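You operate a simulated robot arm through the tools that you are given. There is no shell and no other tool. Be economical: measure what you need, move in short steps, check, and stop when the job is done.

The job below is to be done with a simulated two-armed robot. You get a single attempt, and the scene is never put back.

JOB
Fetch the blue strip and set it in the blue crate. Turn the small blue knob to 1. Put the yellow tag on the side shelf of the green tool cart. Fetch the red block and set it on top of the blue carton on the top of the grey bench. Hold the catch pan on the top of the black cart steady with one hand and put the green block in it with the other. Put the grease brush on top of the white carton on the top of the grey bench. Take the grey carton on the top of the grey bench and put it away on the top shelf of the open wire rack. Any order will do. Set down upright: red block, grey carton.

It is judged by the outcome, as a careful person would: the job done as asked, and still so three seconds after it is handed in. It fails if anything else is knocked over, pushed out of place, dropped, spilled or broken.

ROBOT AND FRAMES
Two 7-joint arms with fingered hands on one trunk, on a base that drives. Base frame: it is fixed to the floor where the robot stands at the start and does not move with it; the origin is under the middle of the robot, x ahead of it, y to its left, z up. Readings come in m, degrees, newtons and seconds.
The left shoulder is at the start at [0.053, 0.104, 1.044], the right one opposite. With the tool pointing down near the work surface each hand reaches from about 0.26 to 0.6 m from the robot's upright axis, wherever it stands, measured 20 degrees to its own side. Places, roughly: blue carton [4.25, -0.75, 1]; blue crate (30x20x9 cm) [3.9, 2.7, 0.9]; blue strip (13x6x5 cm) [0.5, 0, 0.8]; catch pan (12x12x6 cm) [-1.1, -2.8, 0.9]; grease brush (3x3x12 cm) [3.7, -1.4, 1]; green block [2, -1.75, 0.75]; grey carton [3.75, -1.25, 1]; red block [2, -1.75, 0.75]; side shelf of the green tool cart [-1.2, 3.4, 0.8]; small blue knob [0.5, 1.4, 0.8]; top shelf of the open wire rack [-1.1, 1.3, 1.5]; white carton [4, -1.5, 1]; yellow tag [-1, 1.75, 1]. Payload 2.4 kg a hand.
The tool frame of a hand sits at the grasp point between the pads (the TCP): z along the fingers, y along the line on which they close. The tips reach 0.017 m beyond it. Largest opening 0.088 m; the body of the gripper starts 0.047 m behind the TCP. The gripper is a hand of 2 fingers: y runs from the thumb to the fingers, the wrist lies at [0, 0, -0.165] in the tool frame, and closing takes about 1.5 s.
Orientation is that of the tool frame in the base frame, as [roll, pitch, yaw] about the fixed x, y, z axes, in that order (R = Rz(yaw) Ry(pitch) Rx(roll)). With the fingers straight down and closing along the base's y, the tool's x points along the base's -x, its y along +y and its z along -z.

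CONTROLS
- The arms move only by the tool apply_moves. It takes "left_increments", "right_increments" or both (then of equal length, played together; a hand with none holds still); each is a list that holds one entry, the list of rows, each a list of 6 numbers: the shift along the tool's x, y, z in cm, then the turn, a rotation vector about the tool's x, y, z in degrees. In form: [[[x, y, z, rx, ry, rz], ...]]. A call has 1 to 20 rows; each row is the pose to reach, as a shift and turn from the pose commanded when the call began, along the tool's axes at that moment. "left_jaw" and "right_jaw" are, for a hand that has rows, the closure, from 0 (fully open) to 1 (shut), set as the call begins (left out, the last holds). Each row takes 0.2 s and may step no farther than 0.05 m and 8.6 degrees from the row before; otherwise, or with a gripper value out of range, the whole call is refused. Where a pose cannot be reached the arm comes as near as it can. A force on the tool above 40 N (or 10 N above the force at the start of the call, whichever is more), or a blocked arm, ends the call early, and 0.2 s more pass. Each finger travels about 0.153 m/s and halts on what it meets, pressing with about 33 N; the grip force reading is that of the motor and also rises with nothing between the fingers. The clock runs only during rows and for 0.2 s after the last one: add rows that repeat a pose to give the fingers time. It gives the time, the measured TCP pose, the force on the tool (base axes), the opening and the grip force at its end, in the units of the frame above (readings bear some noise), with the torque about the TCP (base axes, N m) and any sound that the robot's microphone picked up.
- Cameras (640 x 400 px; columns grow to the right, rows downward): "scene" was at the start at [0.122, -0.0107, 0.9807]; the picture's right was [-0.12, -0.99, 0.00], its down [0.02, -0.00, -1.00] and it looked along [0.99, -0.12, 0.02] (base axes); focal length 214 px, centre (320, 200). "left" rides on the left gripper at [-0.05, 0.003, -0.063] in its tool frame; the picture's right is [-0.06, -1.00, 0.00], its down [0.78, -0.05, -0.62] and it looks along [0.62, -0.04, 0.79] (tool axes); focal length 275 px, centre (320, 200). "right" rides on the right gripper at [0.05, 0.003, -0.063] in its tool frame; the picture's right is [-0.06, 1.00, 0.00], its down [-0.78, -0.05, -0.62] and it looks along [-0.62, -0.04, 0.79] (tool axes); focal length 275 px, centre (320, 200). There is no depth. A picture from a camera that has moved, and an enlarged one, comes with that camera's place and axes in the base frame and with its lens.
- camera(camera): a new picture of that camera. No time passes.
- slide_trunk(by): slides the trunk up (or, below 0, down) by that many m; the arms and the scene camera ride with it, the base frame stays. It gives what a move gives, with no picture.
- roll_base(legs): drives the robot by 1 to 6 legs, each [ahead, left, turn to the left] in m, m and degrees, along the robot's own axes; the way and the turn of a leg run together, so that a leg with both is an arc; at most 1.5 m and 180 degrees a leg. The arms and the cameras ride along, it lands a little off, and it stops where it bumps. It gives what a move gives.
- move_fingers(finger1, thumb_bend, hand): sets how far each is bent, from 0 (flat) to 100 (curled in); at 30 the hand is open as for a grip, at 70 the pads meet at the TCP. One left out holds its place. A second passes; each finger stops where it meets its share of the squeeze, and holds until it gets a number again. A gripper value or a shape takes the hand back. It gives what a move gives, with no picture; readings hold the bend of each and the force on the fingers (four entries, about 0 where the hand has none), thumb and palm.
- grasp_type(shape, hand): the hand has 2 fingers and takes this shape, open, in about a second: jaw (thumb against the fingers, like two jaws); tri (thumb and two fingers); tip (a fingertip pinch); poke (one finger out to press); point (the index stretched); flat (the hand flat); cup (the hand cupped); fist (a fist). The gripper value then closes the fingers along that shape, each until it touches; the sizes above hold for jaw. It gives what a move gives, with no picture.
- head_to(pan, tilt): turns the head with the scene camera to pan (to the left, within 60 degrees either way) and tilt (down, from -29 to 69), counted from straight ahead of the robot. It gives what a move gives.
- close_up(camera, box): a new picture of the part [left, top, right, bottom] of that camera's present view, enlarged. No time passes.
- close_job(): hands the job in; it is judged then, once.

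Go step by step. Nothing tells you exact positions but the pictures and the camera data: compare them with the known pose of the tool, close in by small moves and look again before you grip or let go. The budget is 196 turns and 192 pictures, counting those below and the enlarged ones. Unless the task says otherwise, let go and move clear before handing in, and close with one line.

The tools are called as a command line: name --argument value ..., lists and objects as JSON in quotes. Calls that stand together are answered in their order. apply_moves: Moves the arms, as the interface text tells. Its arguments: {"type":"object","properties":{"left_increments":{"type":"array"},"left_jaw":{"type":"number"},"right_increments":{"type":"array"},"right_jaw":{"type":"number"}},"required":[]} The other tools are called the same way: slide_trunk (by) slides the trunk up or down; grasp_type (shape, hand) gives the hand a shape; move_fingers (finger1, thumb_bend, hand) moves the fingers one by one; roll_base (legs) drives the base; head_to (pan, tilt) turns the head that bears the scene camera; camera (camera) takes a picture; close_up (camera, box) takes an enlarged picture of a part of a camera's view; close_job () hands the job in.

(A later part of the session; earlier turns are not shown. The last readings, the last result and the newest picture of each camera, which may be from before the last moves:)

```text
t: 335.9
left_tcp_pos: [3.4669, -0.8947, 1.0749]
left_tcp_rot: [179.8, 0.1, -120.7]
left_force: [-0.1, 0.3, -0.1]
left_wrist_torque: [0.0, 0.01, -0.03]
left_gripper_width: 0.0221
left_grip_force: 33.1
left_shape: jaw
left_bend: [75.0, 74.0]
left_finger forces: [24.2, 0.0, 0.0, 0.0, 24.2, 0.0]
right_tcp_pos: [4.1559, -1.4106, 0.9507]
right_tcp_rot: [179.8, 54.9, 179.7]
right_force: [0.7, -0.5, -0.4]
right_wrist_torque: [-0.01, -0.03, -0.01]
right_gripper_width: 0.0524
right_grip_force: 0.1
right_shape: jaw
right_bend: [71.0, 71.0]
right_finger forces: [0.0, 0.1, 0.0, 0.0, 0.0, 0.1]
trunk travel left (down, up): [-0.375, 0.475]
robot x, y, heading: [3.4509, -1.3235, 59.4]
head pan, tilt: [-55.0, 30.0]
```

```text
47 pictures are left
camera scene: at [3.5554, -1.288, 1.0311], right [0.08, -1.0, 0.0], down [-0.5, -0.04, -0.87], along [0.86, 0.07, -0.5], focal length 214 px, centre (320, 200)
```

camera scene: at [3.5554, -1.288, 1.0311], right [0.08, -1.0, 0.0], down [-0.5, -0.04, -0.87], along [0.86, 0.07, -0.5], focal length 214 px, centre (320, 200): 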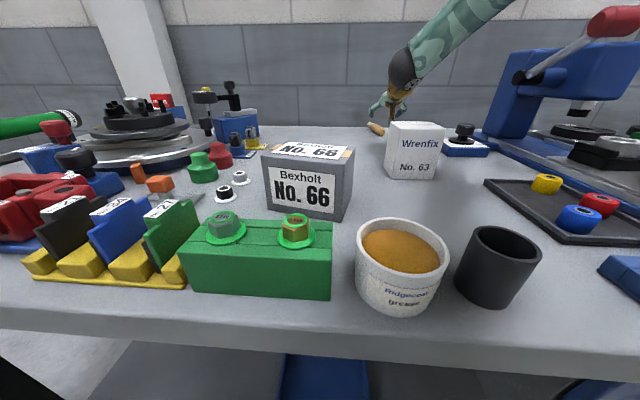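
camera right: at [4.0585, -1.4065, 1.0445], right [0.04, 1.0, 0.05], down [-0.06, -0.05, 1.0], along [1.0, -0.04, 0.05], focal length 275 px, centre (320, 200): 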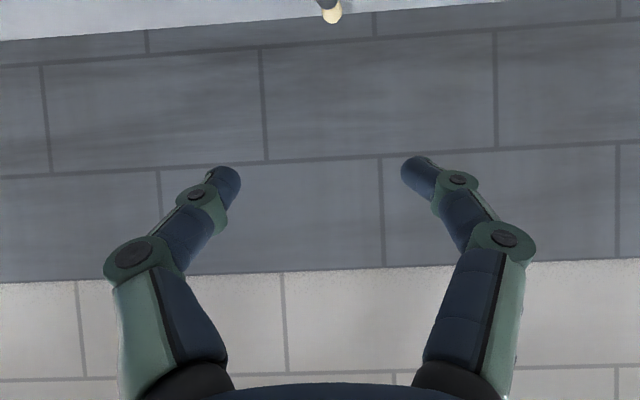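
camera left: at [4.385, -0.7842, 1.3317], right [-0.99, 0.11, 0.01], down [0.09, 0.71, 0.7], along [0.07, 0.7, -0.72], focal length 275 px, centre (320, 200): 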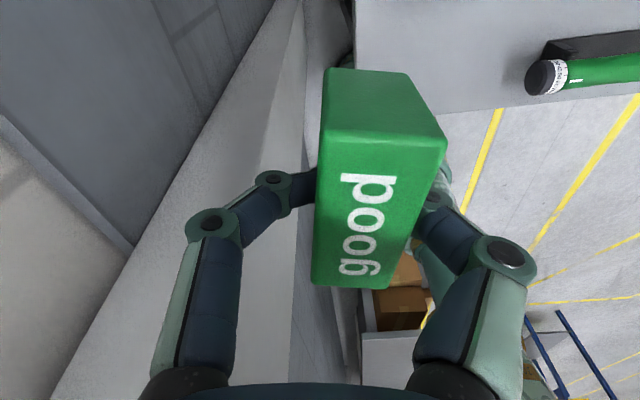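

The forearm passes high above the carton, so clearance is fine. I lower 5 cm more and slide forward along the bench to the handle's end.

slide_trunk --by -0.048

apply_moves --right_increments '[[[-0.6, 0, 0.9, 0, 0, 0], [-1.2, 0, 1.8, 0, 0, 0], [-2, 0.1, 2.9, 0, 0, 0], [-2, 0.1, 2.9, 0, 0, 0]]]'

close_up --camera "scene" --box '[340, 60, 460, 180]'

```text
t: 336.8
left_tcp_pos: [3.4664, -0.8933, 1.0268]
left_tcp_rot: [179.9, 0.1, -120.8]
left_force: [0.7, 0.2, -0.7]
left_wrist_torque: [-0.01, -0.05, -0.04]
left_gripper_width: 0.0222
left_grip_force: 33.3
left_shape: jaw
left_bend: [75.0, 74.0]
left_finger forces: [24.2, 0.0, 0.0, 0.0, 24.3, 0.0]
right_tcp_pos: [4.155, -1.411, 0.9013]
right_tcp_rot: [179.9, 54.9, 179.6]
right_force: [-0.6, 0.8, 0.1]
right_wrist_torque: [0.01, -0.01, 0.01]
right_gripper_width: 0.0525
right_grip_force: 0.1
right_shape: jaw
right_bend: [71.0, 71.0]
right_finger forces: [0.0, 0.1, 0.0, 0.0, 0.0, 0.1]
trunk travel left (down, up): [-0.327, 0.523]
robot x, y, heading: [3.4516, -1.3228, 59.5]
head pan, tilt: [-55.0, 30.0]
```

```text
t: 337.8
left_tcp_pos: [3.4667, -0.8949, 1.0265]
left_tcp_rot: [179.8, 0.1, -120.8]
left_force: [0.1, 0.1, -0.6]
left_wrist_torque: [-0.01, 0.03, -0.02]
left_gripper_width: 0.0222
left_grip_force: 32.9
left_shape: jaw
left_bend: [75.0, 74.0]
left_finger forces: [24.2, 0.0, 0.0, 0.0, 24.2, 0.0]
right_tcp_pos: [4.1913, -1.4084, 0.9006]
right_tcp_rot: [179.8, 55.0, 179.7]
right_force: [-0.4, -0.3, 0.2]
right_wrist_torque: [0.02, -0.06, -0.03]
right_gripper_width: 0.0526
right_grip_force: 0.0
right_shape: jaw
right_bend: [71.0, 71.0]
right_finger forces: [0.0, 0.1, 0.0, 0.1, 0.1, 0.0]
trunk travel left (down, up): [-0.327, 0.523]
robot x, y, heading: [3.454, -1.3203, 59.3]
head pan, tilt: [-55.0, 30.0]
```

```text
3.33 times, centred on (400, 120) of scene
camera zoom: at [3.5562, -1.2866, 0.9828], right [0.08, -1.0, 0.0], down [-0.5, -0.04, -0.87], along [0.86, 0.07, -0.5], focal length 715 px, centre (53, 467)
```

zoom: 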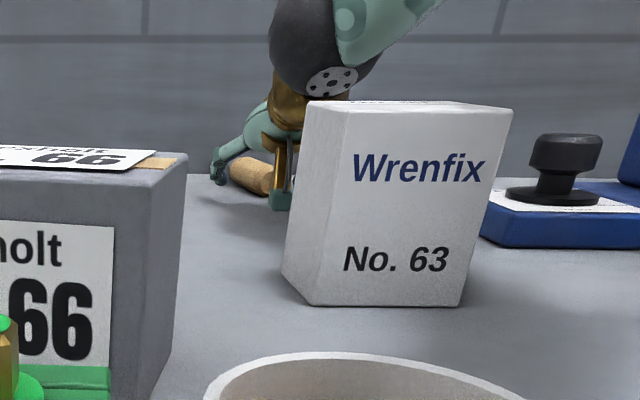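

The handle's end is between the fingers. I close.

apply_moves --right_increments '[[[-0.3, 0, 0.5, 0, 0, 0], [-0.6, 0, 0.9, 0, 0, 0], [-0.6, 0, 0.9, 0, 0, 0]]]'

apply_moves --right_increments '[[[0, 0, 0, 0, 0, 0], [0, 0, 0, 0, 0, 0], [0, 0, 0, 0, 0, 0], [0, 0, 0, 0, 0, 0], [0, 0, 0, 0, 0, 0], [0, 0, 0, 0, 0, 0]]]' --right_jaw 1

camera --camera "right"

```text
t: 338.6
left_tcp_pos: [3.4667, -0.8937, 1.0268]
left_tcp_rot: [180.0, 0.0, -120.7]
left_force: [0.6, 0.3, -0.6]
left_wrist_torque: [-0.02, 0.01, -0.02]
left_gripper_width: 0.0225
left_grip_force: 33.0
left_shape: jaw
left_bend: [75.0, 74.0]
left_finger forces: [24.2, 0.0, 0.1, 0.1, 24.2, 0.0]
right_tcp_pos: [4.2025, -1.4077, 0.9004]
right_tcp_rot: [179.8, 54.9, 179.6]
right_force: [-0.2, 1.1, -0.6]
right_wrist_torque: [-0.02, 0.04, -0.01]
right_gripper_width: 0.0528
right_grip_force: 0.1
right_shape: jaw
right_bend: [71.0, 71.0]
right_finger forces: [0.0, 0.0, 0.0, 0.0, 0.0, 0.1]
trunk travel left (down, up): [-0.327, 0.523]
robot x, y, heading: [3.4492, -1.3223, 59.2]
head pan, tilt: [-55.0, 30.0]
```

```text
t: 340.0
left_tcp_pos: [3.467, -0.8936, 1.0274]
left_tcp_rot: [179.9, 0.1, -120.8]
left_force: [0.7, 0.7, -0.8]
left_wrist_torque: [-0.02, 0.02, 0.0]
left_gripper_width: 0.0223
left_grip_force: 33.2
left_shape: jaw
left_bend: [75.0, 74.0]
left_finger forces: [24.2, 0.0, 0.0, 0.0, 24.2, 0.1]
right_tcp_pos: [4.2029, -1.4089, 0.9022]
right_tcp_rot: [179.8, 54.9, 179.7]
right_force: [0.7, -0.6, 0.6]
right_wrist_torque: [-0.01, -0.03, -0.02]
right_gripper_width: 0.02
right_grip_force: 33.4
right_shape: jaw
right_bend: [74.0, 71.0]
right_finger forces: [27.3, 0.0, 0.0, 0.0, 27.6, 0.0]
trunk travel left (down, up): [-0.327, 0.523]
robot x, y, heading: [3.4504, -1.3176, 59.4]
head pan, tilt: [-55.0, 30.0]
```

```text
45 pictures are left
camera right: at [4.1211, -1.4056, 0.8964], right [0.04, 1.0, 0.05], down [-0.06, -0.05, 1.0], along [1.0, -0.04, 0.05], focal length 275 px, centre (320, 200)
```

right: 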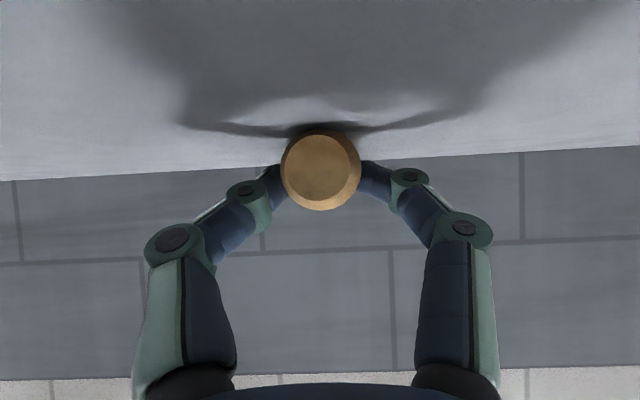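

It is gripped at the very end of the handle. Rather than lift it like that, I drag it gently along the bench toward me and a little left, clear of the white carton, to regrip at mid-handle.

apply_moves --right_increments '[[[0.7, 1, -1, 0, 0, 0], [1.4, 2, -2, 0, 0, 0], [2.1, 3, -3, 0, 0, 0], [2.8, 4, -4, 0, 0, 0], [3.5, 5, -5, 0, 0, 0], [4.2, 6, -6, 0, 0, 0], [4.9, 7, -7, 0, 0, 0], [5.7, 8, -8.2, 0, 0, 0], [5.7, 8, -8.2, 0, 0, 0]]]'

camera --camera "scene"

```text
t: 342.0
left_tcp_pos: [3.4677, -0.8933, 1.0262]
left_tcp_rot: [179.9, 0.0, -120.7]
left_force: [0.3, -0.5, 0.4]
left_wrist_torque: [0.01, -0.01, -0.01]
left_gripper_width: 0.0223
left_grip_force: 33.1
left_shape: jaw
left_bend: [75.0, 74.0]
left_finger forces: [24.2, 0.0, 0.0, 0.1, 24.2, 0.0]
right_tcp_pos: [4.1016, -1.3282, 0.9017]
right_tcp_rot: [179.9, 55.0, 179.8]
right_force: [-0.8, 0.3, -0.2]
right_wrist_torque: [-0.02, 0.01, 0.01]
right_gripper_width: 0.0201
right_grip_force: 33.0
right_shape: jaw
right_bend: [74.0, 71.0]
right_finger forces: [27.2, 0.2, 0.0, 0.0, 27.4, 0.0]
trunk travel left (down, up): [-0.327, 0.523]
robot x, y, heading: [3.4517, -1.3229, 59.4]
head pan, tilt: [-55.0, 30.0]
```

```text
44 pictures are left
camera scene: at [3.5562, -1.2866, 0.9828], right [0.08, -1.0, 0.0], down [-0.5, -0.04, -0.87], along [0.86, 0.07, -0.5], focal length 214 px, centre (320, 200)
```

scene: 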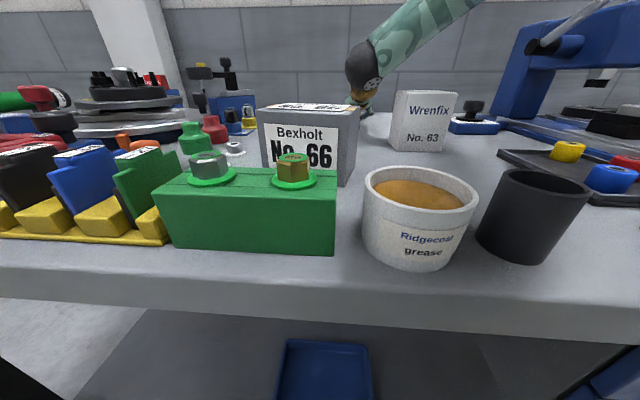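

Dragged fine. I open, slide 4.5 cm forward along the handle and regrip.

apply_moves --right_increments '[[[0, 0, 0, 0, 0, 0], [0, 0, 0, 0, 0, 0], [-0.9, 0, 1.2, 0, 0, 0], [-1.8, 0, 2.5, 0, 0, 0], [-2.6, 0, 3.7, 0, 0, 0], [-2.6, 0, 3.7, 0, 0, 0]]]' --right_jaw 0.45

apply_moves --right_increments '[[[0, 0, 0, 0, 0, 0], [0, 0, 0, 0, 0, 0], [0, 0, 0, 0, 0, 0], [0, 0, 0, 0, 0, 0], [0, 0, 0, 0, 0, 0], [0, 0, 0, 0, 0, 0]]]' --right_jaw 1

camera --camera "right"

```text
t: 343.4
left_tcp_pos: [3.4678, -0.8933, 1.0271]
left_tcp_rot: [179.9, 0.2, -120.8]
left_force: [0.3, -0.1, -0.8]
left_wrist_torque: [-0.02, 0.01, 0.0]
left_gripper_width: 0.0222
left_grip_force: 33.1
left_shape: jaw
left_bend: [75.0, 74.0]
left_finger forces: [24.2, 0.1, 0.0, 0.0, 24.1, 0.1]
right_tcp_pos: [4.1475, -1.3292, 0.9024]
right_tcp_rot: [179.8, 54.9, 179.7]
right_force: [0.5, -0.4, 0.7]
right_wrist_torque: [0.01, 0.01, 0.0]
right_gripper_width: 0.0479
right_grip_force: 0.0
right_shape: jaw
right_bend: [72.0, 70.0]
right_finger forces: [0.1, 0.0, 0.0, 0.0, 0.0, 0.0]
trunk travel left (down, up): [-0.327, 0.523]
robot x, y, heading: [3.4479, -1.3213, 59.3]
head pan, tilt: [-55.0, 30.0]
```

```text
t: 344.8
left_tcp_pos: [3.4666, -0.8935, 1.0266]
left_tcp_rot: [179.9, 0.2, -120.8]
left_force: [0.6, 0.4, -0.2]
left_wrist_torque: [0.02, -0.01, -0.02]
left_gripper_width: 0.0222
left_grip_force: 32.7
left_shape: jaw
left_bend: [75.0, 74.0]
left_finger forces: [24.2, 0.0, 0.0, 0.0, 24.2, 0.0]
right_tcp_pos: [4.147, -1.3294, 0.9037]
right_tcp_rot: [179.7, 54.9, 179.7]
right_force: [2.2, -0.3, 6.6]
right_wrist_torque: [0.02, -0.08, -0.02]
right_gripper_width: 0.0199
right_grip_force: 32.9
right_shape: jaw
right_bend: [74.0, 71.0]
right_finger forces: [26.9, 0.0, 0.0, 0.0, 27.7, 0.0]
trunk travel left (down, up): [-0.327, 0.523]
robot x, y, heading: [3.4479, -1.3229, 59.5]
head pan, tilt: [-55.0, 30.0]
```

```text
43 pictures are left
camera right: at [4.0658, -1.3257, 0.8977], right [0.04, 1.0, 0.05], down [-0.06, -0.05, 1.0], along [1.0, -0.04, 0.05], focal length 275 px, centre (320, 200)
```

right: 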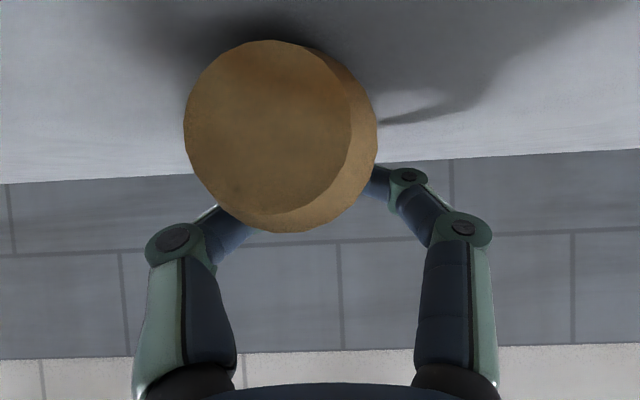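

Gripped near mid-handle. I lift it and carry it slowly over the white carton.

apply_moves --right_increments '[[[-1.2, 0, -0.86, 0, 0, 0], [-2.46, 0, -1.72, 0, 0, 0], [-4.9, 0, -3.44, 0, 0, 0], [-7.4, 0, -5.17, 0, 0, 0], [-9.8, 0, -6.9, 0, 0, 0], [-8.4, -1, -9, 0, 0, 0], [-6.9, -1.9, -11, 0, 0, 0], [-5.5, -2.9, -13.1, 0, 0, 0], [-4, -3.9, -15.2, 0, 0, 0], [-2.6, -4.8, -17.2, 0, 0, 0], [-1.1, -5.8, -19.3, 0, 0, 0], [0.3, -6.8, -21.4, 0, 0, 0], [1.8, -7.7, -23.4, 0, 0, 0], [3.2, -8.7, -25.5, 0, 0, 0], [3.2, -8.7, -25.5, 0, 0, 0]]]'

camera --camera "scene"

camera --camera "right"

```text
t: 348.0
left_tcp_pos: [3.4672, -0.8936, 1.026]
left_tcp_rot: [179.9, 0.1, -120.7]
left_force: [0.2, 0.8, 0.3]
left_wrist_torque: [-0.01, 0.0, -0.01]
left_gripper_width: 0.0221
left_grip_force: 33.0
left_shape: jaw
left_bend: [75.0, 74.0]
left_finger forces: [24.2, 0.0, 0.0, 0.0, 24.1, 0.1]
right_tcp_pos: [3.9593, -1.4226, 1.0257]
right_tcp_rot: [179.8, 54.9, 179.7]
right_force: [0.7, 0.0, -0.5]
right_wrist_torque: [-0.02, -0.03, -0.02]
right_gripper_width: 0.0199
right_grip_force: 33.2
right_shape: jaw
right_bend: [75.0, 71.0]
right_finger forces: [25.7, 0.0, 0.1, 0.1, 25.4, 0.0]
right hand out of reach, approached as far as the arm can: row 13, 14, 15
trunk travel left (down, up): [-0.327, 0.523]
robot x, y, heading: [3.4544, -1.3205, 59.3]
head pan, tilt: [-55.0, 30.0]
```

```text
42 pictures are left
camera scene: at [3.5561, -1.2869, 0.9828], right [0.08, -1.0, 0.0], down [-0.5, -0.04, -0.87], along [0.86, 0.07, -0.5], focal length 214 px, centre (320, 200)
```

scene: 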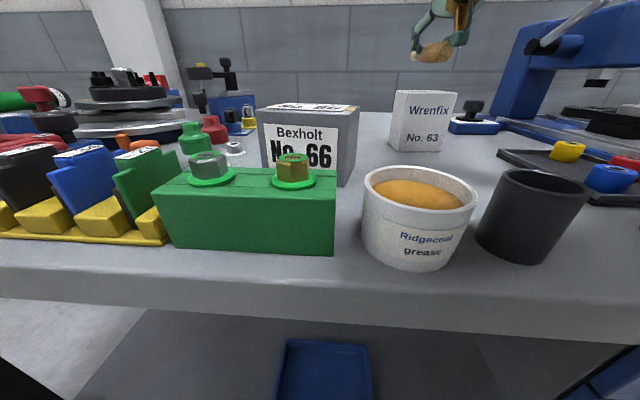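

```text
41 pictures are left
camera right: at [3.8774, -1.4196, 1.0211], right [0.04, 1.0, 0.05], down [-0.06, -0.05, 1.0], along [1.0, -0.04, 0.05], focal length 275 px, centre (320, 200)
```

right: 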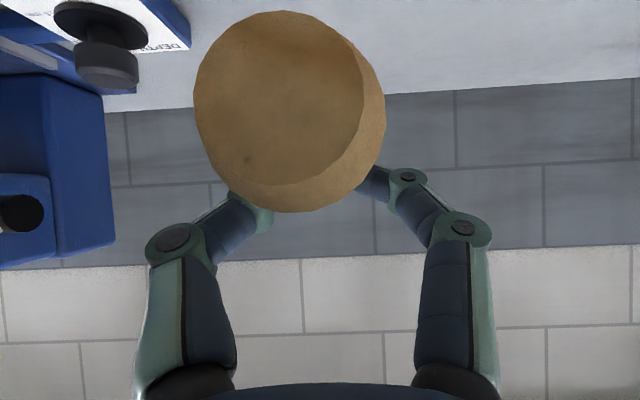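

The brush is held level just past the carton. I shift the base back about 4 cm so the brush is centred over the top, then lower with the trunk.

roll_base --legs '[[-0.02, 0.034, 0]]'

slide_trunk --by -0.022

close_up --camera "scene" --box '[360, 10, 500, 130]'

```text
t: 348.9
left_tcp_pos: [3.4276, -0.8954, 1.0256]
left_tcp_rot: [180.0, 0.2, -120.8]
left_force: [-0.3, 0.3, -0.7]
left_wrist_torque: [0.01, -0.04, 0.03]
left_gripper_width: 0.0222
left_grip_force: 33.1
left_shape: jaw
left_bend: [75.0, 74.0]
left_finger forces: [24.3, 0.0, 0.1, 0.0, 24.3, 0.0]
right_tcp_pos: [3.9196, -1.4218, 1.0256]
right_tcp_rot: [179.8, 54.9, 179.7]
right_force: [-0.1, 0.4, 0.3]
right_wrist_torque: [0.01, 0.03, -0.03]
right_gripper_width: 0.0196
right_grip_force: 32.7
right_shape: jaw
right_bend: [75.0, 71.0]
right_finger forces: [25.7, 0.0, 0.1, 0.0, 25.4, 0.0]
trunk travel left (down, up): [-0.327, 0.523]
robot x, y, heading: [3.4098, -1.3202, 59.4]
head pan, tilt: [-55.0, 30.0]
```

```text
t: 349.6
left_tcp_pos: [3.4272, -0.8942, 1.0046]
left_tcp_rot: [180.0, 0.1, -120.7]
left_force: [-0.5, -0.1, 0.1]
left_wrist_torque: [0.03, 0.0, -0.01]
left_gripper_width: 0.0224
left_grip_force: 32.7
left_shape: jaw
left_bend: [75.0, 74.0]
left_finger forces: [24.2, 0.0, 0.1, 0.1, 24.2, 0.1]
right_tcp_pos: [3.9192, -1.4235, 1.0049]
right_tcp_rot: [179.8, 54.7, 179.8]
right_force: [-0.3, -0.4, -0.5]
right_wrist_torque: [0.01, 0.01, 0.0]
right_gripper_width: 0.0196
right_grip_force: 32.8
right_shape: jaw
right_bend: [75.0, 71.0]
right_finger forces: [25.6, 0.0, 0.1, 0.0, 25.4, 0.1]
trunk travel left (down, up): [-0.305, 0.545]
robot x, y, heading: [3.4121, -1.3177, 59.4]
head pan, tilt: [-55.0, 30.0]
```

```text
3.33 times, centred on (430, 70) of scene
camera zoom: at [3.5172, -1.2863, 0.9607], right [0.08, -1.0, 0.0], down [-0.5, -0.04, -0.87], along [0.86, 0.07, -0.5], focal length 715 px, centre (-47, 633)
```

zoom: 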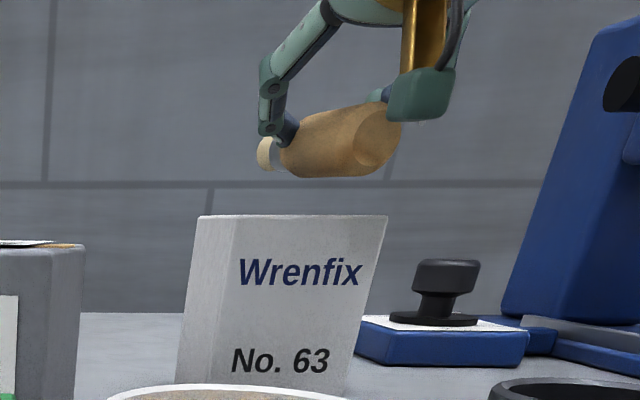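

The brush is centred over the carton, about 1.4 cm above. I lower to touch.

slide_trunk --by -0.014

close_up --camera "scene" --box '[360, 10, 500, 130]'

```text
t: 350.2
left_tcp_pos: [3.4268, -0.8953, 0.9916]
left_tcp_rot: [180.0, 0.3, -120.9]
left_force: [-0.8, -0.5, -0.7]
left_wrist_torque: [0.01, 0.01, 0.02]
left_gripper_width: 0.022
left_grip_force: 33.2
left_shape: jaw
left_bend: [75.0, 74.0]
left_finger forces: [24.1, 0.1, 0.1, 0.0, 24.2, 0.0]
right_tcp_pos: [3.9205, -1.4229, 0.9908]
right_tcp_rot: [179.8, 54.7, 179.7]
right_force: [0.1, -0.4, -0.6]
right_wrist_torque: [0.0, -0.03, -0.01]
right_gripper_width: 0.0198
right_grip_force: 33.2
right_shape: jaw
right_bend: [75.0, 71.0]
right_finger forces: [25.7, 0.0, 0.0, 0.1, 25.4, 0.1]
trunk travel left (down, up): [-0.291, 0.559]
robot x, y, heading: [3.4135, -1.3217, 59.4]
head pan, tilt: [-55.0, 30.0]
```

```text
3.33 times, centred on (430, 70) of scene
camera zoom: at [3.5175, -1.2859, 0.9467], right [0.08, -1.0, 0.0], down [-0.5, -0.04, -0.87], along [0.86, 0.07, -0.5], focal length 715 px, centre (-47, 633)
```

zoom: 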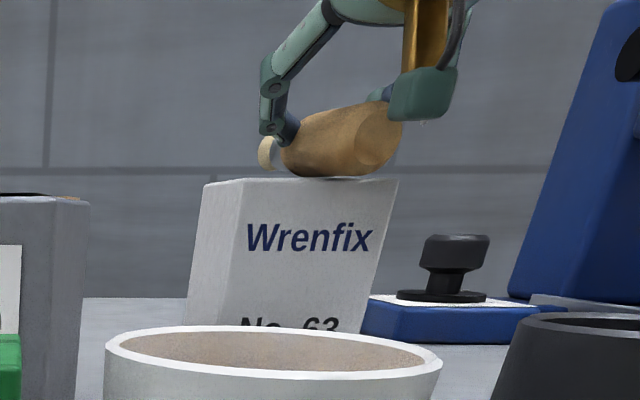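

slide_trunk --by -0.006

```text
t: 350.8
left_tcp_pos: [3.4273, -0.8946, 0.987]
left_tcp_rot: [179.9, 0.1, -120.8]
left_force: [-0.7, 0.7, -0.6]
left_wrist_torque: [-0.01, -0.02, 0.03]
left_gripper_width: 0.0222
left_grip_force: 33.3
left_shape: jaw
left_bend: [75.0, 74.0]
left_finger forces: [24.3, 0.1, 0.1, 0.1, 24.2, 0.1]
right_tcp_pos: [3.9212, -1.4229, 0.9845]
right_tcp_rot: [179.8, 55.2, 179.6]
right_force: [3.9, -0.7, 22.3]
right_wrist_torque: [0.0, -0.2, -0.05]
right_gripper_width: 0.0224
right_grip_force: 33.1
right_shape: jaw
right_bend: [76.0, 72.0]
right_finger forces: [29.8, 0.0, 0.0, 0.1, 31.0, 0.0]
trunk travel left (down, up): [-0.285, 0.565]
robot x, y, heading: [3.4105, -1.3194, 59.4]
head pan, tilt: [-55.0, 30.0]
```

Firm contact. I ease off 2 mm, open the fingers, then rise straight up with the trunk.

apply_moves --right_increments '[[[-0.16, 0, -0.11, 0, 0, 0], [-0.16, 0, -0.11, 0, 0, 0], [-0.16, 0, -0.11, 0, 0, 0], [-0.16, 0, -0.11, 0, 0, 0]]]' --right_jaw 0.5

close_up --camera "scene" --box '[360, 10, 500, 130]'

```text
t: 351.8
left_tcp_pos: [3.428, -0.8934, 0.9848]
left_tcp_rot: [179.9, 0.1, -120.9]
left_force: [0.4, -0.5, 0.3]
left_wrist_torque: [-0.03, 0.01, 0.0]
left_gripper_width: 0.0223
left_grip_force: 33.4
left_shape: jaw
left_bend: [75.0, 74.0]
left_finger forces: [24.3, 0.0, 0.0, 0.0, 24.2, 0.0]
right_tcp_pos: [3.9215, -1.4235, 0.9868]
right_tcp_rot: [179.7, 54.7, 179.7]
right_force: [0.1, 0.2, 0.3]
right_wrist_torque: [0.02, 0.01, -0.02]
right_gripper_width: 0.0435
right_grip_force: 0.0
right_shape: jaw
right_bend: [73.0, 70.0]
right_finger forces: [0.0, 0.0, 0.0, 0.0, 0.0, 0.0]
trunk travel left (down, up): [-0.285, 0.565]
robot x, y, heading: [3.414, -1.3187, 59.5]
head pan, tilt: [-55.0, 30.0]
```

```text
3.33 times, centred on (430, 70) of scene
camera zoom: at [3.5176, -1.2856, 0.9407], right [0.08, -1.0, 0.0], down [-0.5, -0.04, -0.87], along [0.86, 0.07, -0.5], focal length 715 px, centre (-47, 633)
```

zoom: 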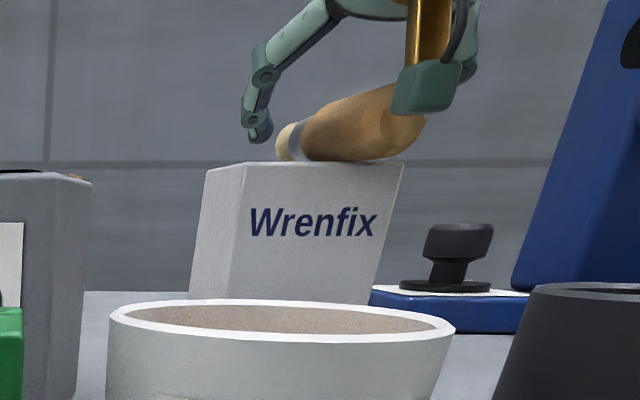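

The brush rolled about 2 cm to the right on release and rests near the fingers. I close again to recentre it, unload it properly, and release more gently.

apply_moves --right_increments '[[[0.05, 0, 0.03, 0, 0, 0], [0.1, 0, 0.07, 0, 0, 0], [0.1, 0, 0.07, 0, 0, 0], [0.1, 0, 0.07, 0, 0, 0], [0.1, 0, 0.07, 0, 0, 0], [0.1, 0, 0.07, 0, 0, 0]]]' --right_jaw 1

close_up --camera "scene" --box '[360, 10, 500, 130]'

```text
t: 353.1
left_tcp_pos: [3.4278, -0.8934, 0.9848]
left_tcp_rot: [180.0, 0.1, -120.8]
left_force: [0.9, 0.0, -0.6]
left_wrist_torque: [0.01, 0.02, 0.0]
left_gripper_width: 0.0222
left_grip_force: 33.3
left_shape: jaw
left_bend: [75.0, 74.0]
left_finger forces: [24.2, 0.1, 0.0, 0.0, 24.3, 0.0]
right_tcp_pos: [3.9202, -1.4229, 0.985]
right_tcp_rot: [179.7, 54.8, 179.7]
right_force: [1.4, -0.1, 5.7]
right_wrist_torque: [0.0, -0.04, -0.02]
right_gripper_width: 0.0211
right_grip_force: 33.2
right_shape: jaw
right_bend: [75.0, 71.0]
right_finger forces: [27.5, 0.0, 0.0, 0.1, 28.2, 0.0]
trunk travel left (down, up): [-0.285, 0.565]
robot x, y, heading: [3.413, -1.3217, 59.4]
head pan, tilt: [-55.0, 30.0]
```

```text
3.33 times, centred on (430, 70) of scene
camera zoom: at [3.5175, -1.2856, 0.9408], right [0.08, -1.0, 0.0], down [-0.5, -0.04, -0.87], along [0.86, 0.07, -0.5], focal length 715 px, centre (-47, 633)
```

zoom: 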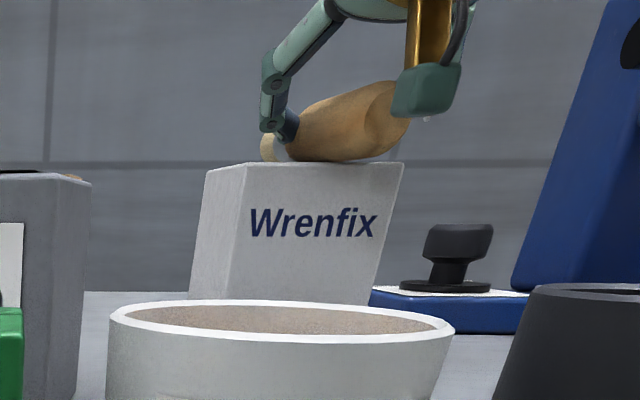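

Recentred. I lift a hair, shift 1.2 cm left, set it down with almost no load, and then open in small steps so the fingers keep it from rolling.

apply_moves --right_increments '[[[-0.4, 0, -0.28, 0, 0, 0], [-0.4, 0.6, -0.28, 0, 0, 0], [-0.4, 1.2, -0.28, 0, 0, 0], [-0.1, 1.2, -0.07, 0, 0, 0], [-0.06, 1.2, -0.04, 0, 0, 0], [-0.06, 1.2, -0.04, 0, 0, 0]]]'

apply_moves --right_increments '[[[0, 0, 0, 0, 0, 0], [0, 0, 0, 0, 0, 0], [0, 0, 0, 0, 0, 0]]]' --right_jaw 0.75

apply_moves --right_increments '[[[0, 0, 0, 0, 0, 0], [0, 0, 0, 0, 0, 0], [0, 0, 0, 0, 0, 0]]]' --right_jaw 0.72

apply_moves --right_increments '[[[0, 0, 0, 0, 0, 0], [0, 0, 0, 0, 0, 0], [0, 0, 0, 0, 0, 0]]]' --right_jaw 0.69

close_up --camera "scene" --box '[360, 10, 500, 130]'

```text
t: 354.6
left_tcp_pos: [3.4286, -0.8946, 0.9848]
left_tcp_rot: [180.0, 0.2, -120.8]
left_force: [-0.5, 0.6, -0.7]
left_wrist_torque: [-0.02, -0.01, 0.01]
left_gripper_width: 0.0222
left_grip_force: 33.0
left_shape: jaw
left_bend: [75.0, 74.0]
left_finger forces: [24.1, 0.0, 0.1, 0.0, 24.2, 0.0]
right_tcp_pos: [3.9232, -1.4125, 0.9856]
right_tcp_rot: [179.7, 54.7, 179.6]
right_force: [0.1, 0.5, -0.5]
right_wrist_torque: [0.03, 0.0, 0.0]
right_gripper_width: 0.021
right_grip_force: 33.1
right_shape: jaw
right_bend: [75.0, 71.0]
right_finger forces: [26.7, 0.0, 0.0, 0.0, 27.2, 0.0]
trunk travel left (down, up): [-0.285, 0.565]
robot x, y, heading: [3.4154, -1.3191, 59.5]
head pan, tilt: [-55.0, 30.0]
```

```text
t: 355.4
left_tcp_pos: [3.4285, -0.8941, 0.9851]
left_tcp_rot: [179.9, 0.1, -120.9]
left_force: [0.0, 0.2, -1.0]
left_wrist_torque: [0.01, 0.03, 0.03]
left_gripper_width: 0.0225
left_grip_force: 32.7
left_shape: jaw
left_bend: [75.0, 74.0]
left_finger forces: [24.3, 0.0, 0.0, 0.1, 24.1, 0.0]
right_tcp_pos: [3.9226, -1.4125, 0.9863]
right_tcp_rot: [179.6, 54.7, 179.8]
right_force: [-0.1, 0.2, 0.8]
right_wrist_torque: [-0.02, 0.01, 0.0]
right_gripper_width: 0.0228
right_grip_force: 0.0
right_shape: jaw
right_bend: [73.0, 70.0]
right_finger forces: [0.6, 0.0, 0.0, 0.1, 0.3, 0.1]
trunk travel left (down, up): [-0.285, 0.565]
robot x, y, heading: [3.4108, -1.3233, 59.6]
head pan, tilt: [-55.0, 30.0]
```

```text
t: 356.1
left_tcp_pos: [3.428, -0.8943, 0.9853]
left_tcp_rot: [179.9, 0.1, -120.8]
left_force: [0.1, 0.3, -0.9]
left_wrist_torque: [-0.03, -0.01, 0.0]
left_gripper_width: 0.0222
left_grip_force: 33.6
left_shape: jaw
left_bend: [75.0, 74.0]
left_finger forces: [24.3, 0.1, 0.0, 0.0, 24.2, 0.0]
right_tcp_pos: [3.9233, -1.4118, 0.9852]
right_tcp_rot: [179.8, 54.8, 179.8]
right_force: [-0.1, 0.2, 0.3]
right_wrist_torque: [0.01, 0.02, -0.05]
right_gripper_width: 0.0244
right_grip_force: 0.0
right_shape: jaw
right_bend: [73.0, 70.0]
right_finger forces: [0.1, 0.0, 0.0, 0.0, 0.0, 0.0]
trunk travel left (down, up): [-0.285, 0.565]
robot x, y, heading: [3.4087, -1.3198, 59.2]
head pan, tilt: [-55.0, 30.0]
```

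```text
t: 356.9
left_tcp_pos: [3.4264, -0.8933, 0.985]
left_tcp_rot: [180.0, 0.2, -120.8]
left_force: [0.5, 1.3, -0.3]
left_wrist_torque: [0.01, 0.0, 0.0]
left_gripper_width: 0.0223
left_grip_force: 32.8
left_shape: jaw
left_bend: [75.0, 74.0]
left_finger forces: [24.2, 0.0, 0.0, 0.1, 24.3, 0.0]
right_tcp_pos: [3.9227, -1.4122, 0.9867]
right_tcp_rot: [179.7, 54.8, 179.7]
right_force: [-0.6, -1.4, -0.5]
right_wrist_torque: [0.01, 0.0, 0.01]
right_gripper_width: 0.0268
right_grip_force: 0.0
right_shape: jaw
right_bend: [73.0, 70.0]
right_finger forces: [0.0, 0.0, 0.0, 0.1, 0.0, 0.1]
trunk travel left (down, up): [-0.285, 0.565]
robot x, y, heading: [3.4128, -1.3229, 59.3]
head pan, tilt: [-55.0, 30.0]
```

```text
3.33 times, centred on (430, 70) of scene
camera zoom: at [3.5176, -1.2856, 0.9407], right [0.08, -1.0, 0.0], down [-0.5, -0.04, -0.87], along [0.86, 0.07, -0.5], focal length 715 px, centre (-47, 633)
```

zoom: 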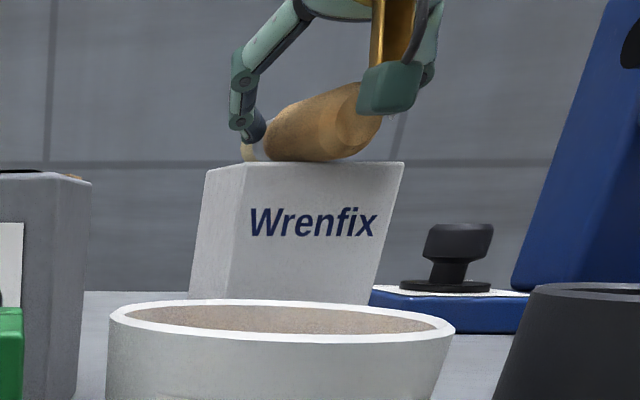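

The fingers no longer carry it and it stays put. I continue opening in steps and check.

apply_moves --right_increments '[[[0, 0, 0, 0, 0, 0], [0, 0, 0, 0, 0, 0], [0, 0, 0, 0, 0, 0], [0, 0, 0, 0, 0, 0]]]' --right_jaw 0.62

apply_moves --right_increments '[[[0, 0, 0, 0, 0, 0], [0, 0, 0, 0, 0, 0], [0, 0, 0, 0, 0, 0], [0, 0, 0, 0, 0, 0], [0, 0, 0, 0, 0, 0]]]' --right_jaw 0.45

close_up --camera "scene" --box '[360, 10, 500, 130]'

```text
t: 357.9
left_tcp_pos: [3.4284, -0.8946, 0.9851]
left_tcp_rot: [179.8, 0.1, -120.8]
left_force: [0.0, 1.5, -0.5]
left_wrist_torque: [0.0, 0.05, 0.0]
left_gripper_width: 0.0223
left_grip_force: 33.1
left_shape: jaw
left_bend: [75.0, 74.0]
left_finger forces: [24.2, 0.0, 0.0, 0.0, 24.2, 0.0]
right_tcp_pos: [3.9236, -1.4119, 0.9867]
right_tcp_rot: [179.8, 54.9, 179.8]
right_force: [0.0, 0.2, 0.2]
right_wrist_torque: [-0.01, 0.05, 0.0]
right_gripper_width: 0.033
right_grip_force: 0.1
right_shape: jaw
right_bend: [73.0, 70.0]
right_finger forces: [0.0, 0.1, 0.0, 0.0, 0.0, 0.1]
trunk travel left (down, up): [-0.285, 0.565]
robot x, y, heading: [3.4111, -1.3201, 59.5]
head pan, tilt: [-55.0, 30.0]
```

```text
t: 359.1
left_tcp_pos: [3.4274, -0.8936, 0.9853]
left_tcp_rot: [179.8, 0.2, -120.8]
left_force: [0.5, 0.1, 0.2]
left_wrist_torque: [0.01, -0.04, 0.01]
left_gripper_width: 0.0219
left_grip_force: 32.9
left_shape: jaw
left_bend: [75.0, 74.0]
left_finger forces: [24.2, 0.1, 0.0, 0.1, 24.2, 0.0]
right_tcp_pos: [3.9227, -1.4132, 0.9869]
right_tcp_rot: [179.8, 54.8, 179.7]
right_force: [-0.2, -0.2, -0.5]
right_wrist_torque: [-0.03, -0.03, 0.02]
right_gripper_width: 0.0484
right_grip_force: 0.1
right_shape: jaw
right_bend: [72.0, 70.0]
right_finger forces: [0.0, 0.0, 0.0, 0.0, 0.1, 0.0]
trunk travel left (down, up): [-0.285, 0.565]
robot x, y, heading: [3.417, -1.3212, 59.3]
head pan, tilt: [-55.0, 30.0]
```

```text
3.33 times, centred on (430, 70) of scene
camera zoom: at [3.5176, -1.2856, 0.9407], right [0.08, -1.0, 0.0], down [-0.5, -0.04, -0.87], along [0.86, 0.07, -0.5], focal length 715 px, centre (-47, 633)
```

zoom: 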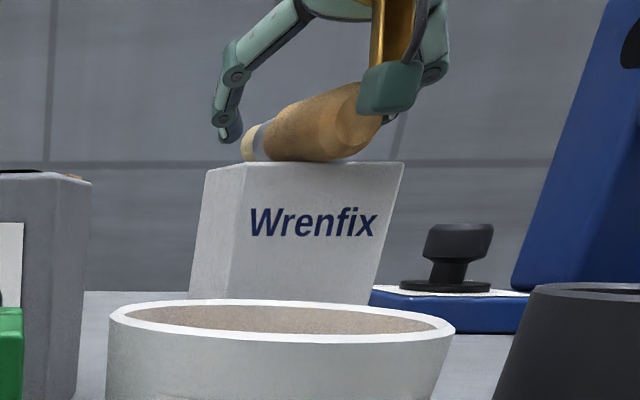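

The brush stays put on its own. I raise straight up with the trunk.

slide_trunk --by 0.2

camera --camera "scene"

```text
t: 361.3
left_tcp_pos: [3.4271, -0.8939, 1.1834]
left_tcp_rot: [179.9, 0.1, -120.7]
left_force: [0.4, -0.2, -0.6]
left_wrist_torque: [-0.04, 0.02, 0.01]
left_gripper_width: 0.0224
left_grip_force: 32.9
left_shape: jaw
left_bend: [75.0, 74.0]
left_finger forces: [24.3, 0.1, 0.1, 0.1, 24.2, 0.1]
right_tcp_pos: [3.9202, -1.4116, 1.1861]
right_tcp_rot: [179.7, 54.8, 179.6]
right_force: [-0.5, 0.1, 0.2]
right_wrist_torque: [-0.02, 0.0, -0.01]
right_gripper_width: 0.0483
right_grip_force: 0.1
right_shape: jaw
right_bend: [72.0, 70.0]
right_finger forces: [0.0, 0.0, 0.1, 0.0, 0.0, 0.1]
trunk travel left (down, up): [-0.485, 0.365]
robot x, y, heading: [3.4139, -1.3231, 59.3]
head pan, tilt: [-55.0, 30.0]
```

```text
34 pictures are left
camera scene: at [3.5149, -1.2903, 1.1417], right [0.08, -1.0, 0.0], down [-0.5, -0.04, -0.87], along [0.86, 0.07, -0.5], focal length 214 px, centre (320, 200)
```

scene: 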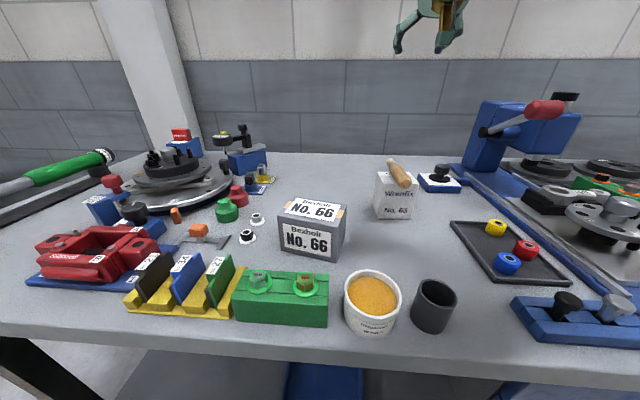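

The brush lies securely on the white carton and nothing else was touched. Next the grey carton: centre about (3.832, -1.256), turned ~12°, with a 5.5 cm grip depth. I straighten and turn the right hand for it.

apply_moves --right_increments '[[[0.3, 1.4, -1, 0, 7.9, 0], [0.7, 2.8, -2, 0, 15.7, 0], [1, 4.2, -3, 0, 23.6, 0], [1.4, 5.6, -4, 0, 31.4, 0], [1.7, 7, -5, 0, 39.3, 0], [2, 8.4, -6, 0, 47.1, 0], [2.4, 10, -6.9, 0, 54.8, 0], [2.4, 10, -6.9, 0, 54.8, 0]]]' --right_jaw 0

apply_moves --right_increments '[[[0.2, 0.6, 0, 0, 0, -7.8], [0.4, 1.2, 0, 0, 0, -15.6], [0.6, 1.8, 0, 0, 0, -23.4], [0.8, 2.4, 0, 0, 0, -31.2], [1, 3, 0, 0, 0, -39], [1.2, 3.6, 1, 0, 0, -46.8], [1.4, 4.2, 2, 0, 0, -54.6], [1.6, 4.8, 3, 0, 0, -62.4], [1.8, 5.4, 4, 0, 0, -70.2], [2, 5.6, 6, 0, 0, -77.9], [2, 5.6, 8, 0, 0, -77.9], [2, 5.6, 8, 0, 0, -77.9]]]'

camera --camera "right"

```text
t: 363.1
left_tcp_pos: [3.428, -0.8934, 1.1851]
left_tcp_rot: [179.9, 0.1, -120.7]
left_force: [0.4, -0.2, -0.2]
left_wrist_torque: [0.0, 0.03, 0.01]
left_gripper_width: 0.022
left_grip_force: 33.1
left_shape: jaw
left_bend: [75.0, 74.0]
left_finger forces: [24.1, 0.0, 0.1, 0.0, 24.2, 0.1]
right_tcp_pos: [3.8526, -1.309, 1.2057]
right_tcp_rot: [179.8, 0.0, 179.9]
right_force: [0.0, -0.3, 0.1]
right_wrist_torque: [0.01, 0.05, -0.03]
right_gripper_width: 0.088
right_grip_force: 0.0
right_shape: jaw
right_bend: [30.0, 30.0]
right_finger forces: [0.0, 0.0, 0.1, 0.0, 0.0, 0.0]
trunk travel left (down, up): [-0.485, 0.365]
robot x, y, heading: [3.4112, -1.3218, 59.5]
head pan, tilt: [-55.0, 30.0]
```

```text
t: 365.7
left_tcp_pos: [3.4273, -0.8941, 1.1845]
left_tcp_rot: [179.9, 0.1, -120.8]
left_force: [0.2, 1.5, 0.0]
left_wrist_torque: [0.01, -0.02, -0.02]
left_gripper_width: 0.0221
left_grip_force: 33.6
left_shape: jaw
left_bend: [75.0, 74.0]
left_finger forces: [24.2, 0.0, 0.1, 0.0, 24.1, 0.0]
right_tcp_pos: [3.8321, -1.256, 1.1261]
right_tcp_rot: [-180.0, 0.2, -102.1]
right_force: [-0.2, -0.2, 0.0]
right_wrist_torque: [-0.02, 0.0, 0.01]
right_gripper_width: 0.088
right_grip_force: 0.1
right_shape: jaw
right_bend: [30.0, 30.0]
right_finger forces: [0.1, 0.1, 0.0, 0.0, 0.0, 0.0]
trunk travel left (down, up): [-0.485, 0.365]
robot x, y, heading: [3.4128, -1.3227, 59.2]
head pan, tilt: [-55.0, 30.0]
```

```text
33 pictures are left
camera right: at [3.8182, -1.3033, 1.1878], right [-0.96, 0.27, 0.0], down [0.21, 0.75, 0.62], along [0.17, 0.6, -0.78], focal length 275 px, centre (320, 200)
```

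right: 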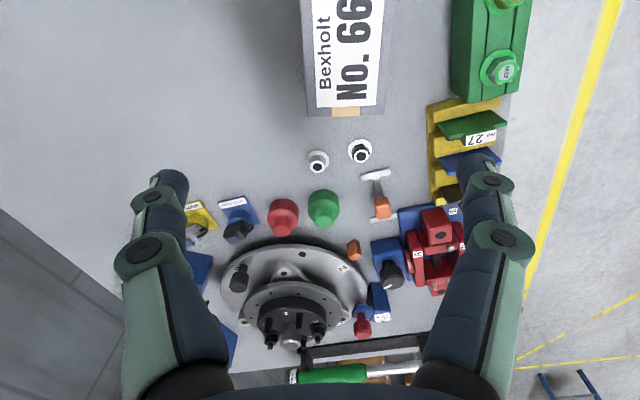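

The carton is about 2 cm nearer me than estimated: centre (3.813, -1.258). I correct and descend to just above it for a look.

apply_moves --right_increments '[[[0.3, 0.9, 3, 0, 0, 0], [0.6, 1.8, 7, 0, 0, 0], [0.6, 1.8, 11, 0, 0, 0], [0.6, 1.8, 14, 0, 0, 0], [0.6, 1.8, 15.6, 0, 0, 0], [0.6, 1.8, 15.6, 0, 0, 0]]]'

close_up --camera "scene" --box '[220, 120, 420, 290]'

```text
t: 367.1
left_tcp_pos: [3.428, -0.8937, 1.1843]
left_tcp_rot: [179.9, 0.1, -120.7]
left_force: [0.7, -0.4, -0.4]
left_wrist_torque: [-0.02, 0.01, -0.02]
left_gripper_width: 0.0225
left_grip_force: 33.5
left_shape: jaw
left_bend: [75.0, 74.0]
left_finger forces: [24.3, 0.1, 0.0, 0.0, 24.2, 0.1]
right_tcp_pos: [3.8122, -1.2568, 0.9684]
right_tcp_rot: [180.0, 0.1, -102.1]
right_force: [0.2, 0.6, 0.2]
right_wrist_torque: [-0.01, 0.02, -0.03]
right_gripper_width: 0.0879
right_grip_force: 0.1
right_shape: jaw
right_bend: [30.0, 30.0]
right_finger forces: [0.0, 0.1, 0.0, 0.0, 0.0, 0.0]
trunk travel left (down, up): [-0.485, 0.365]
robot x, y, heading: [3.4115, -1.321, 59.3]
head pan, tilt: [-55.0, 30.0]
```

```text
2.35 times, centred on (320, 205) of scene
camera zoom: at [3.5149, -1.2903, 1.1418], right [0.08, -1.0, 0.0], down [-0.5, -0.04, -0.87], along [0.86, 0.07, -0.5], focal length 505 px, centre (320, 188)
```

zoom: 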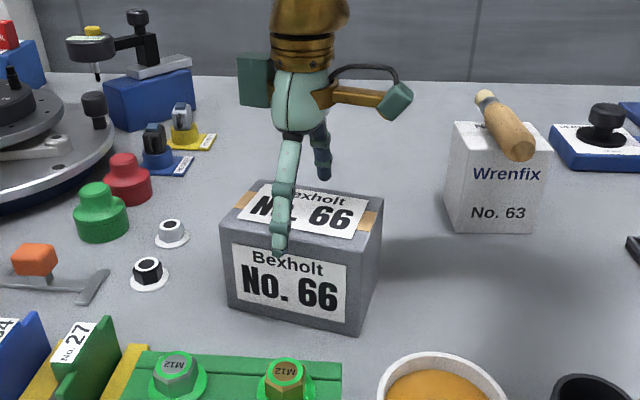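

Both fingers clear the carton's front and back faces. I descend and grip.

apply_moves --right_increments '[[[0, 0, 2, 0, 0, 0], [0, 0, 4, 0, 0, 0], [0, 0, 5.4, 0, 0, 0], [0, 0, 5.4, 0, 0, 0]]]'

apply_moves --right_increments '[[[0, 0, 0, 0, 0, 0], [0, 0, 0, 0, 0, 0], [0, 0, 0, 0, 0, 0], [0, 0, 0, 0, 0, 0], [0, 0, 0, 0, 0, 0], [0, 0, 0, 0, 0, 0]]]' --right_jaw 1

apply_moves --right_increments '[[[0, 0, -1.5, 0, 0, 0], [0, 0, -3, 0, 0, 0], [0, 0, -5, 0, 0, 0], [0, 0, -8, 0, 0, 0], [0, 0, -11, 0, 0, 0], [0, 0, -14, 0, 0, 0], [0, 0, -17, 0, 0, 0], [0, 0, -17, 0, 0, 0]]]'

camera --camera "scene"

```text
t: 367.9
left_tcp_pos: [3.4269, -0.895, 1.1851]
left_tcp_rot: [180.0, 0.2, -120.8]
left_force: [0.2, -0.1, 0.2]
left_wrist_torque: [0.01, 0.01, -0.03]
left_gripper_width: 0.0218
left_grip_force: 32.7
left_shape: jaw
left_bend: [75.0, 74.0]
left_finger forces: [24.2, 0.0, 0.0, 0.2, 24.1, 0.1]
right_tcp_pos: [3.813, -1.2522, 0.9258]
right_tcp_rot: [-179.5, 0.9, -102.2]
right_force: [-3.6, -5.6, 29.4]
right_wrist_torque: [0.18, -0.09, -0.02]
right_gripper_width: 0.0867
right_grip_force: 0.1
right_shape: jaw
right_bend: [30.0, 30.0]
right_finger forces: [17.1, 0.0, 0.0, 0.0, 16.2, 0.1]
trunk travel left (down, up): [-0.485, 0.365]
robot x, y, heading: [3.4092, -1.3195, 59.3]
head pan, tilt: [-55.0, 30.0]
stopped in row 3 (right hand): the force on the tool passed its limit at 51 N (the readings are from after the stop); the commanded pose is now the measured one
```

```text
t: 369.3
left_tcp_pos: [3.4251, -0.8951, 1.1854]
left_tcp_rot: [-180.0, 0.3, -120.8]
left_force: [0.4, -0.4, -0.5]
left_wrist_torque: [-0.03, -0.02, 0.01]
left_gripper_width: 0.0222
left_grip_force: 32.9
left_shape: jaw
left_bend: [75.0, 74.0]
left_finger forces: [24.3, 0.0, 0.0, 0.0, 24.1, 0.0]
right_tcp_pos: [3.8131, -1.253, 0.9238]
right_tcp_rot: [-179.6, 0.7, -102.2]
right_force: [-2.8, -2.0, 30.8]
right_wrist_torque: [0.13, 0.03, -0.01]
right_gripper_width: 0.0546
right_grip_force: 32.6
right_shape: jaw
right_bend: [77.0, 76.0]
right_finger forces: [41.8, 0.0, 0.0, 0.1, 35.6, 0.0]
trunk travel left (down, up): [-0.485, 0.365]
robot x, y, heading: [3.4122, -1.3227, 59.5]
head pan, tilt: [-55.0, 30.0]
```

```text
t: 371.1
left_tcp_pos: [3.428, -0.8947, 1.1841]
left_tcp_rot: [179.9, 0.2, -120.8]
left_force: [-0.8, -0.6, -0.6]
left_wrist_torque: [0.03, 0.0, 0.01]
left_gripper_width: 0.0223
left_grip_force: 33.6
left_shape: jaw
left_bend: [75.0, 74.0]
left_finger forces: [24.3, 0.0, 0.0, 0.0, 24.2, 0.1]
right_tcp_pos: [3.8123, -1.2559, 1.0931]
right_tcp_rot: [-179.7, 0.6, -102.3]
right_force: [0.7, 0.4, -3.0]
right_wrist_torque: [0.02, -0.02, 0.01]
right_gripper_width: 0.0544
right_grip_force: 32.8
right_shape: jaw
right_bend: [76.0, 76.0]
right_finger forces: [30.8, 0.1, 0.1, 0.0, 29.8, 0.0]
trunk travel left (down, up): [-0.485, 0.365]
robot x, y, heading: [3.4143, -1.3186, 59.4]
head pan, tilt: [-55.0, 30.0]
```

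```text
31 pictures are left
camera scene: at [3.5151, -1.2903, 1.1417], right [0.08, -1.0, 0.0], down [-0.5, -0.04, -0.87], along [0.86, 0.07, -0.5], focal length 214 px, centre (320, 200)
```

scene: 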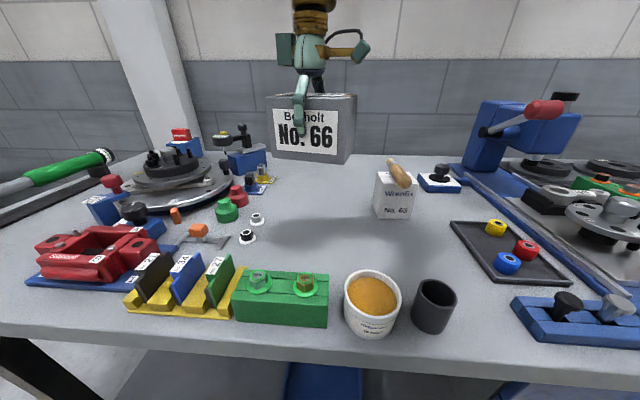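

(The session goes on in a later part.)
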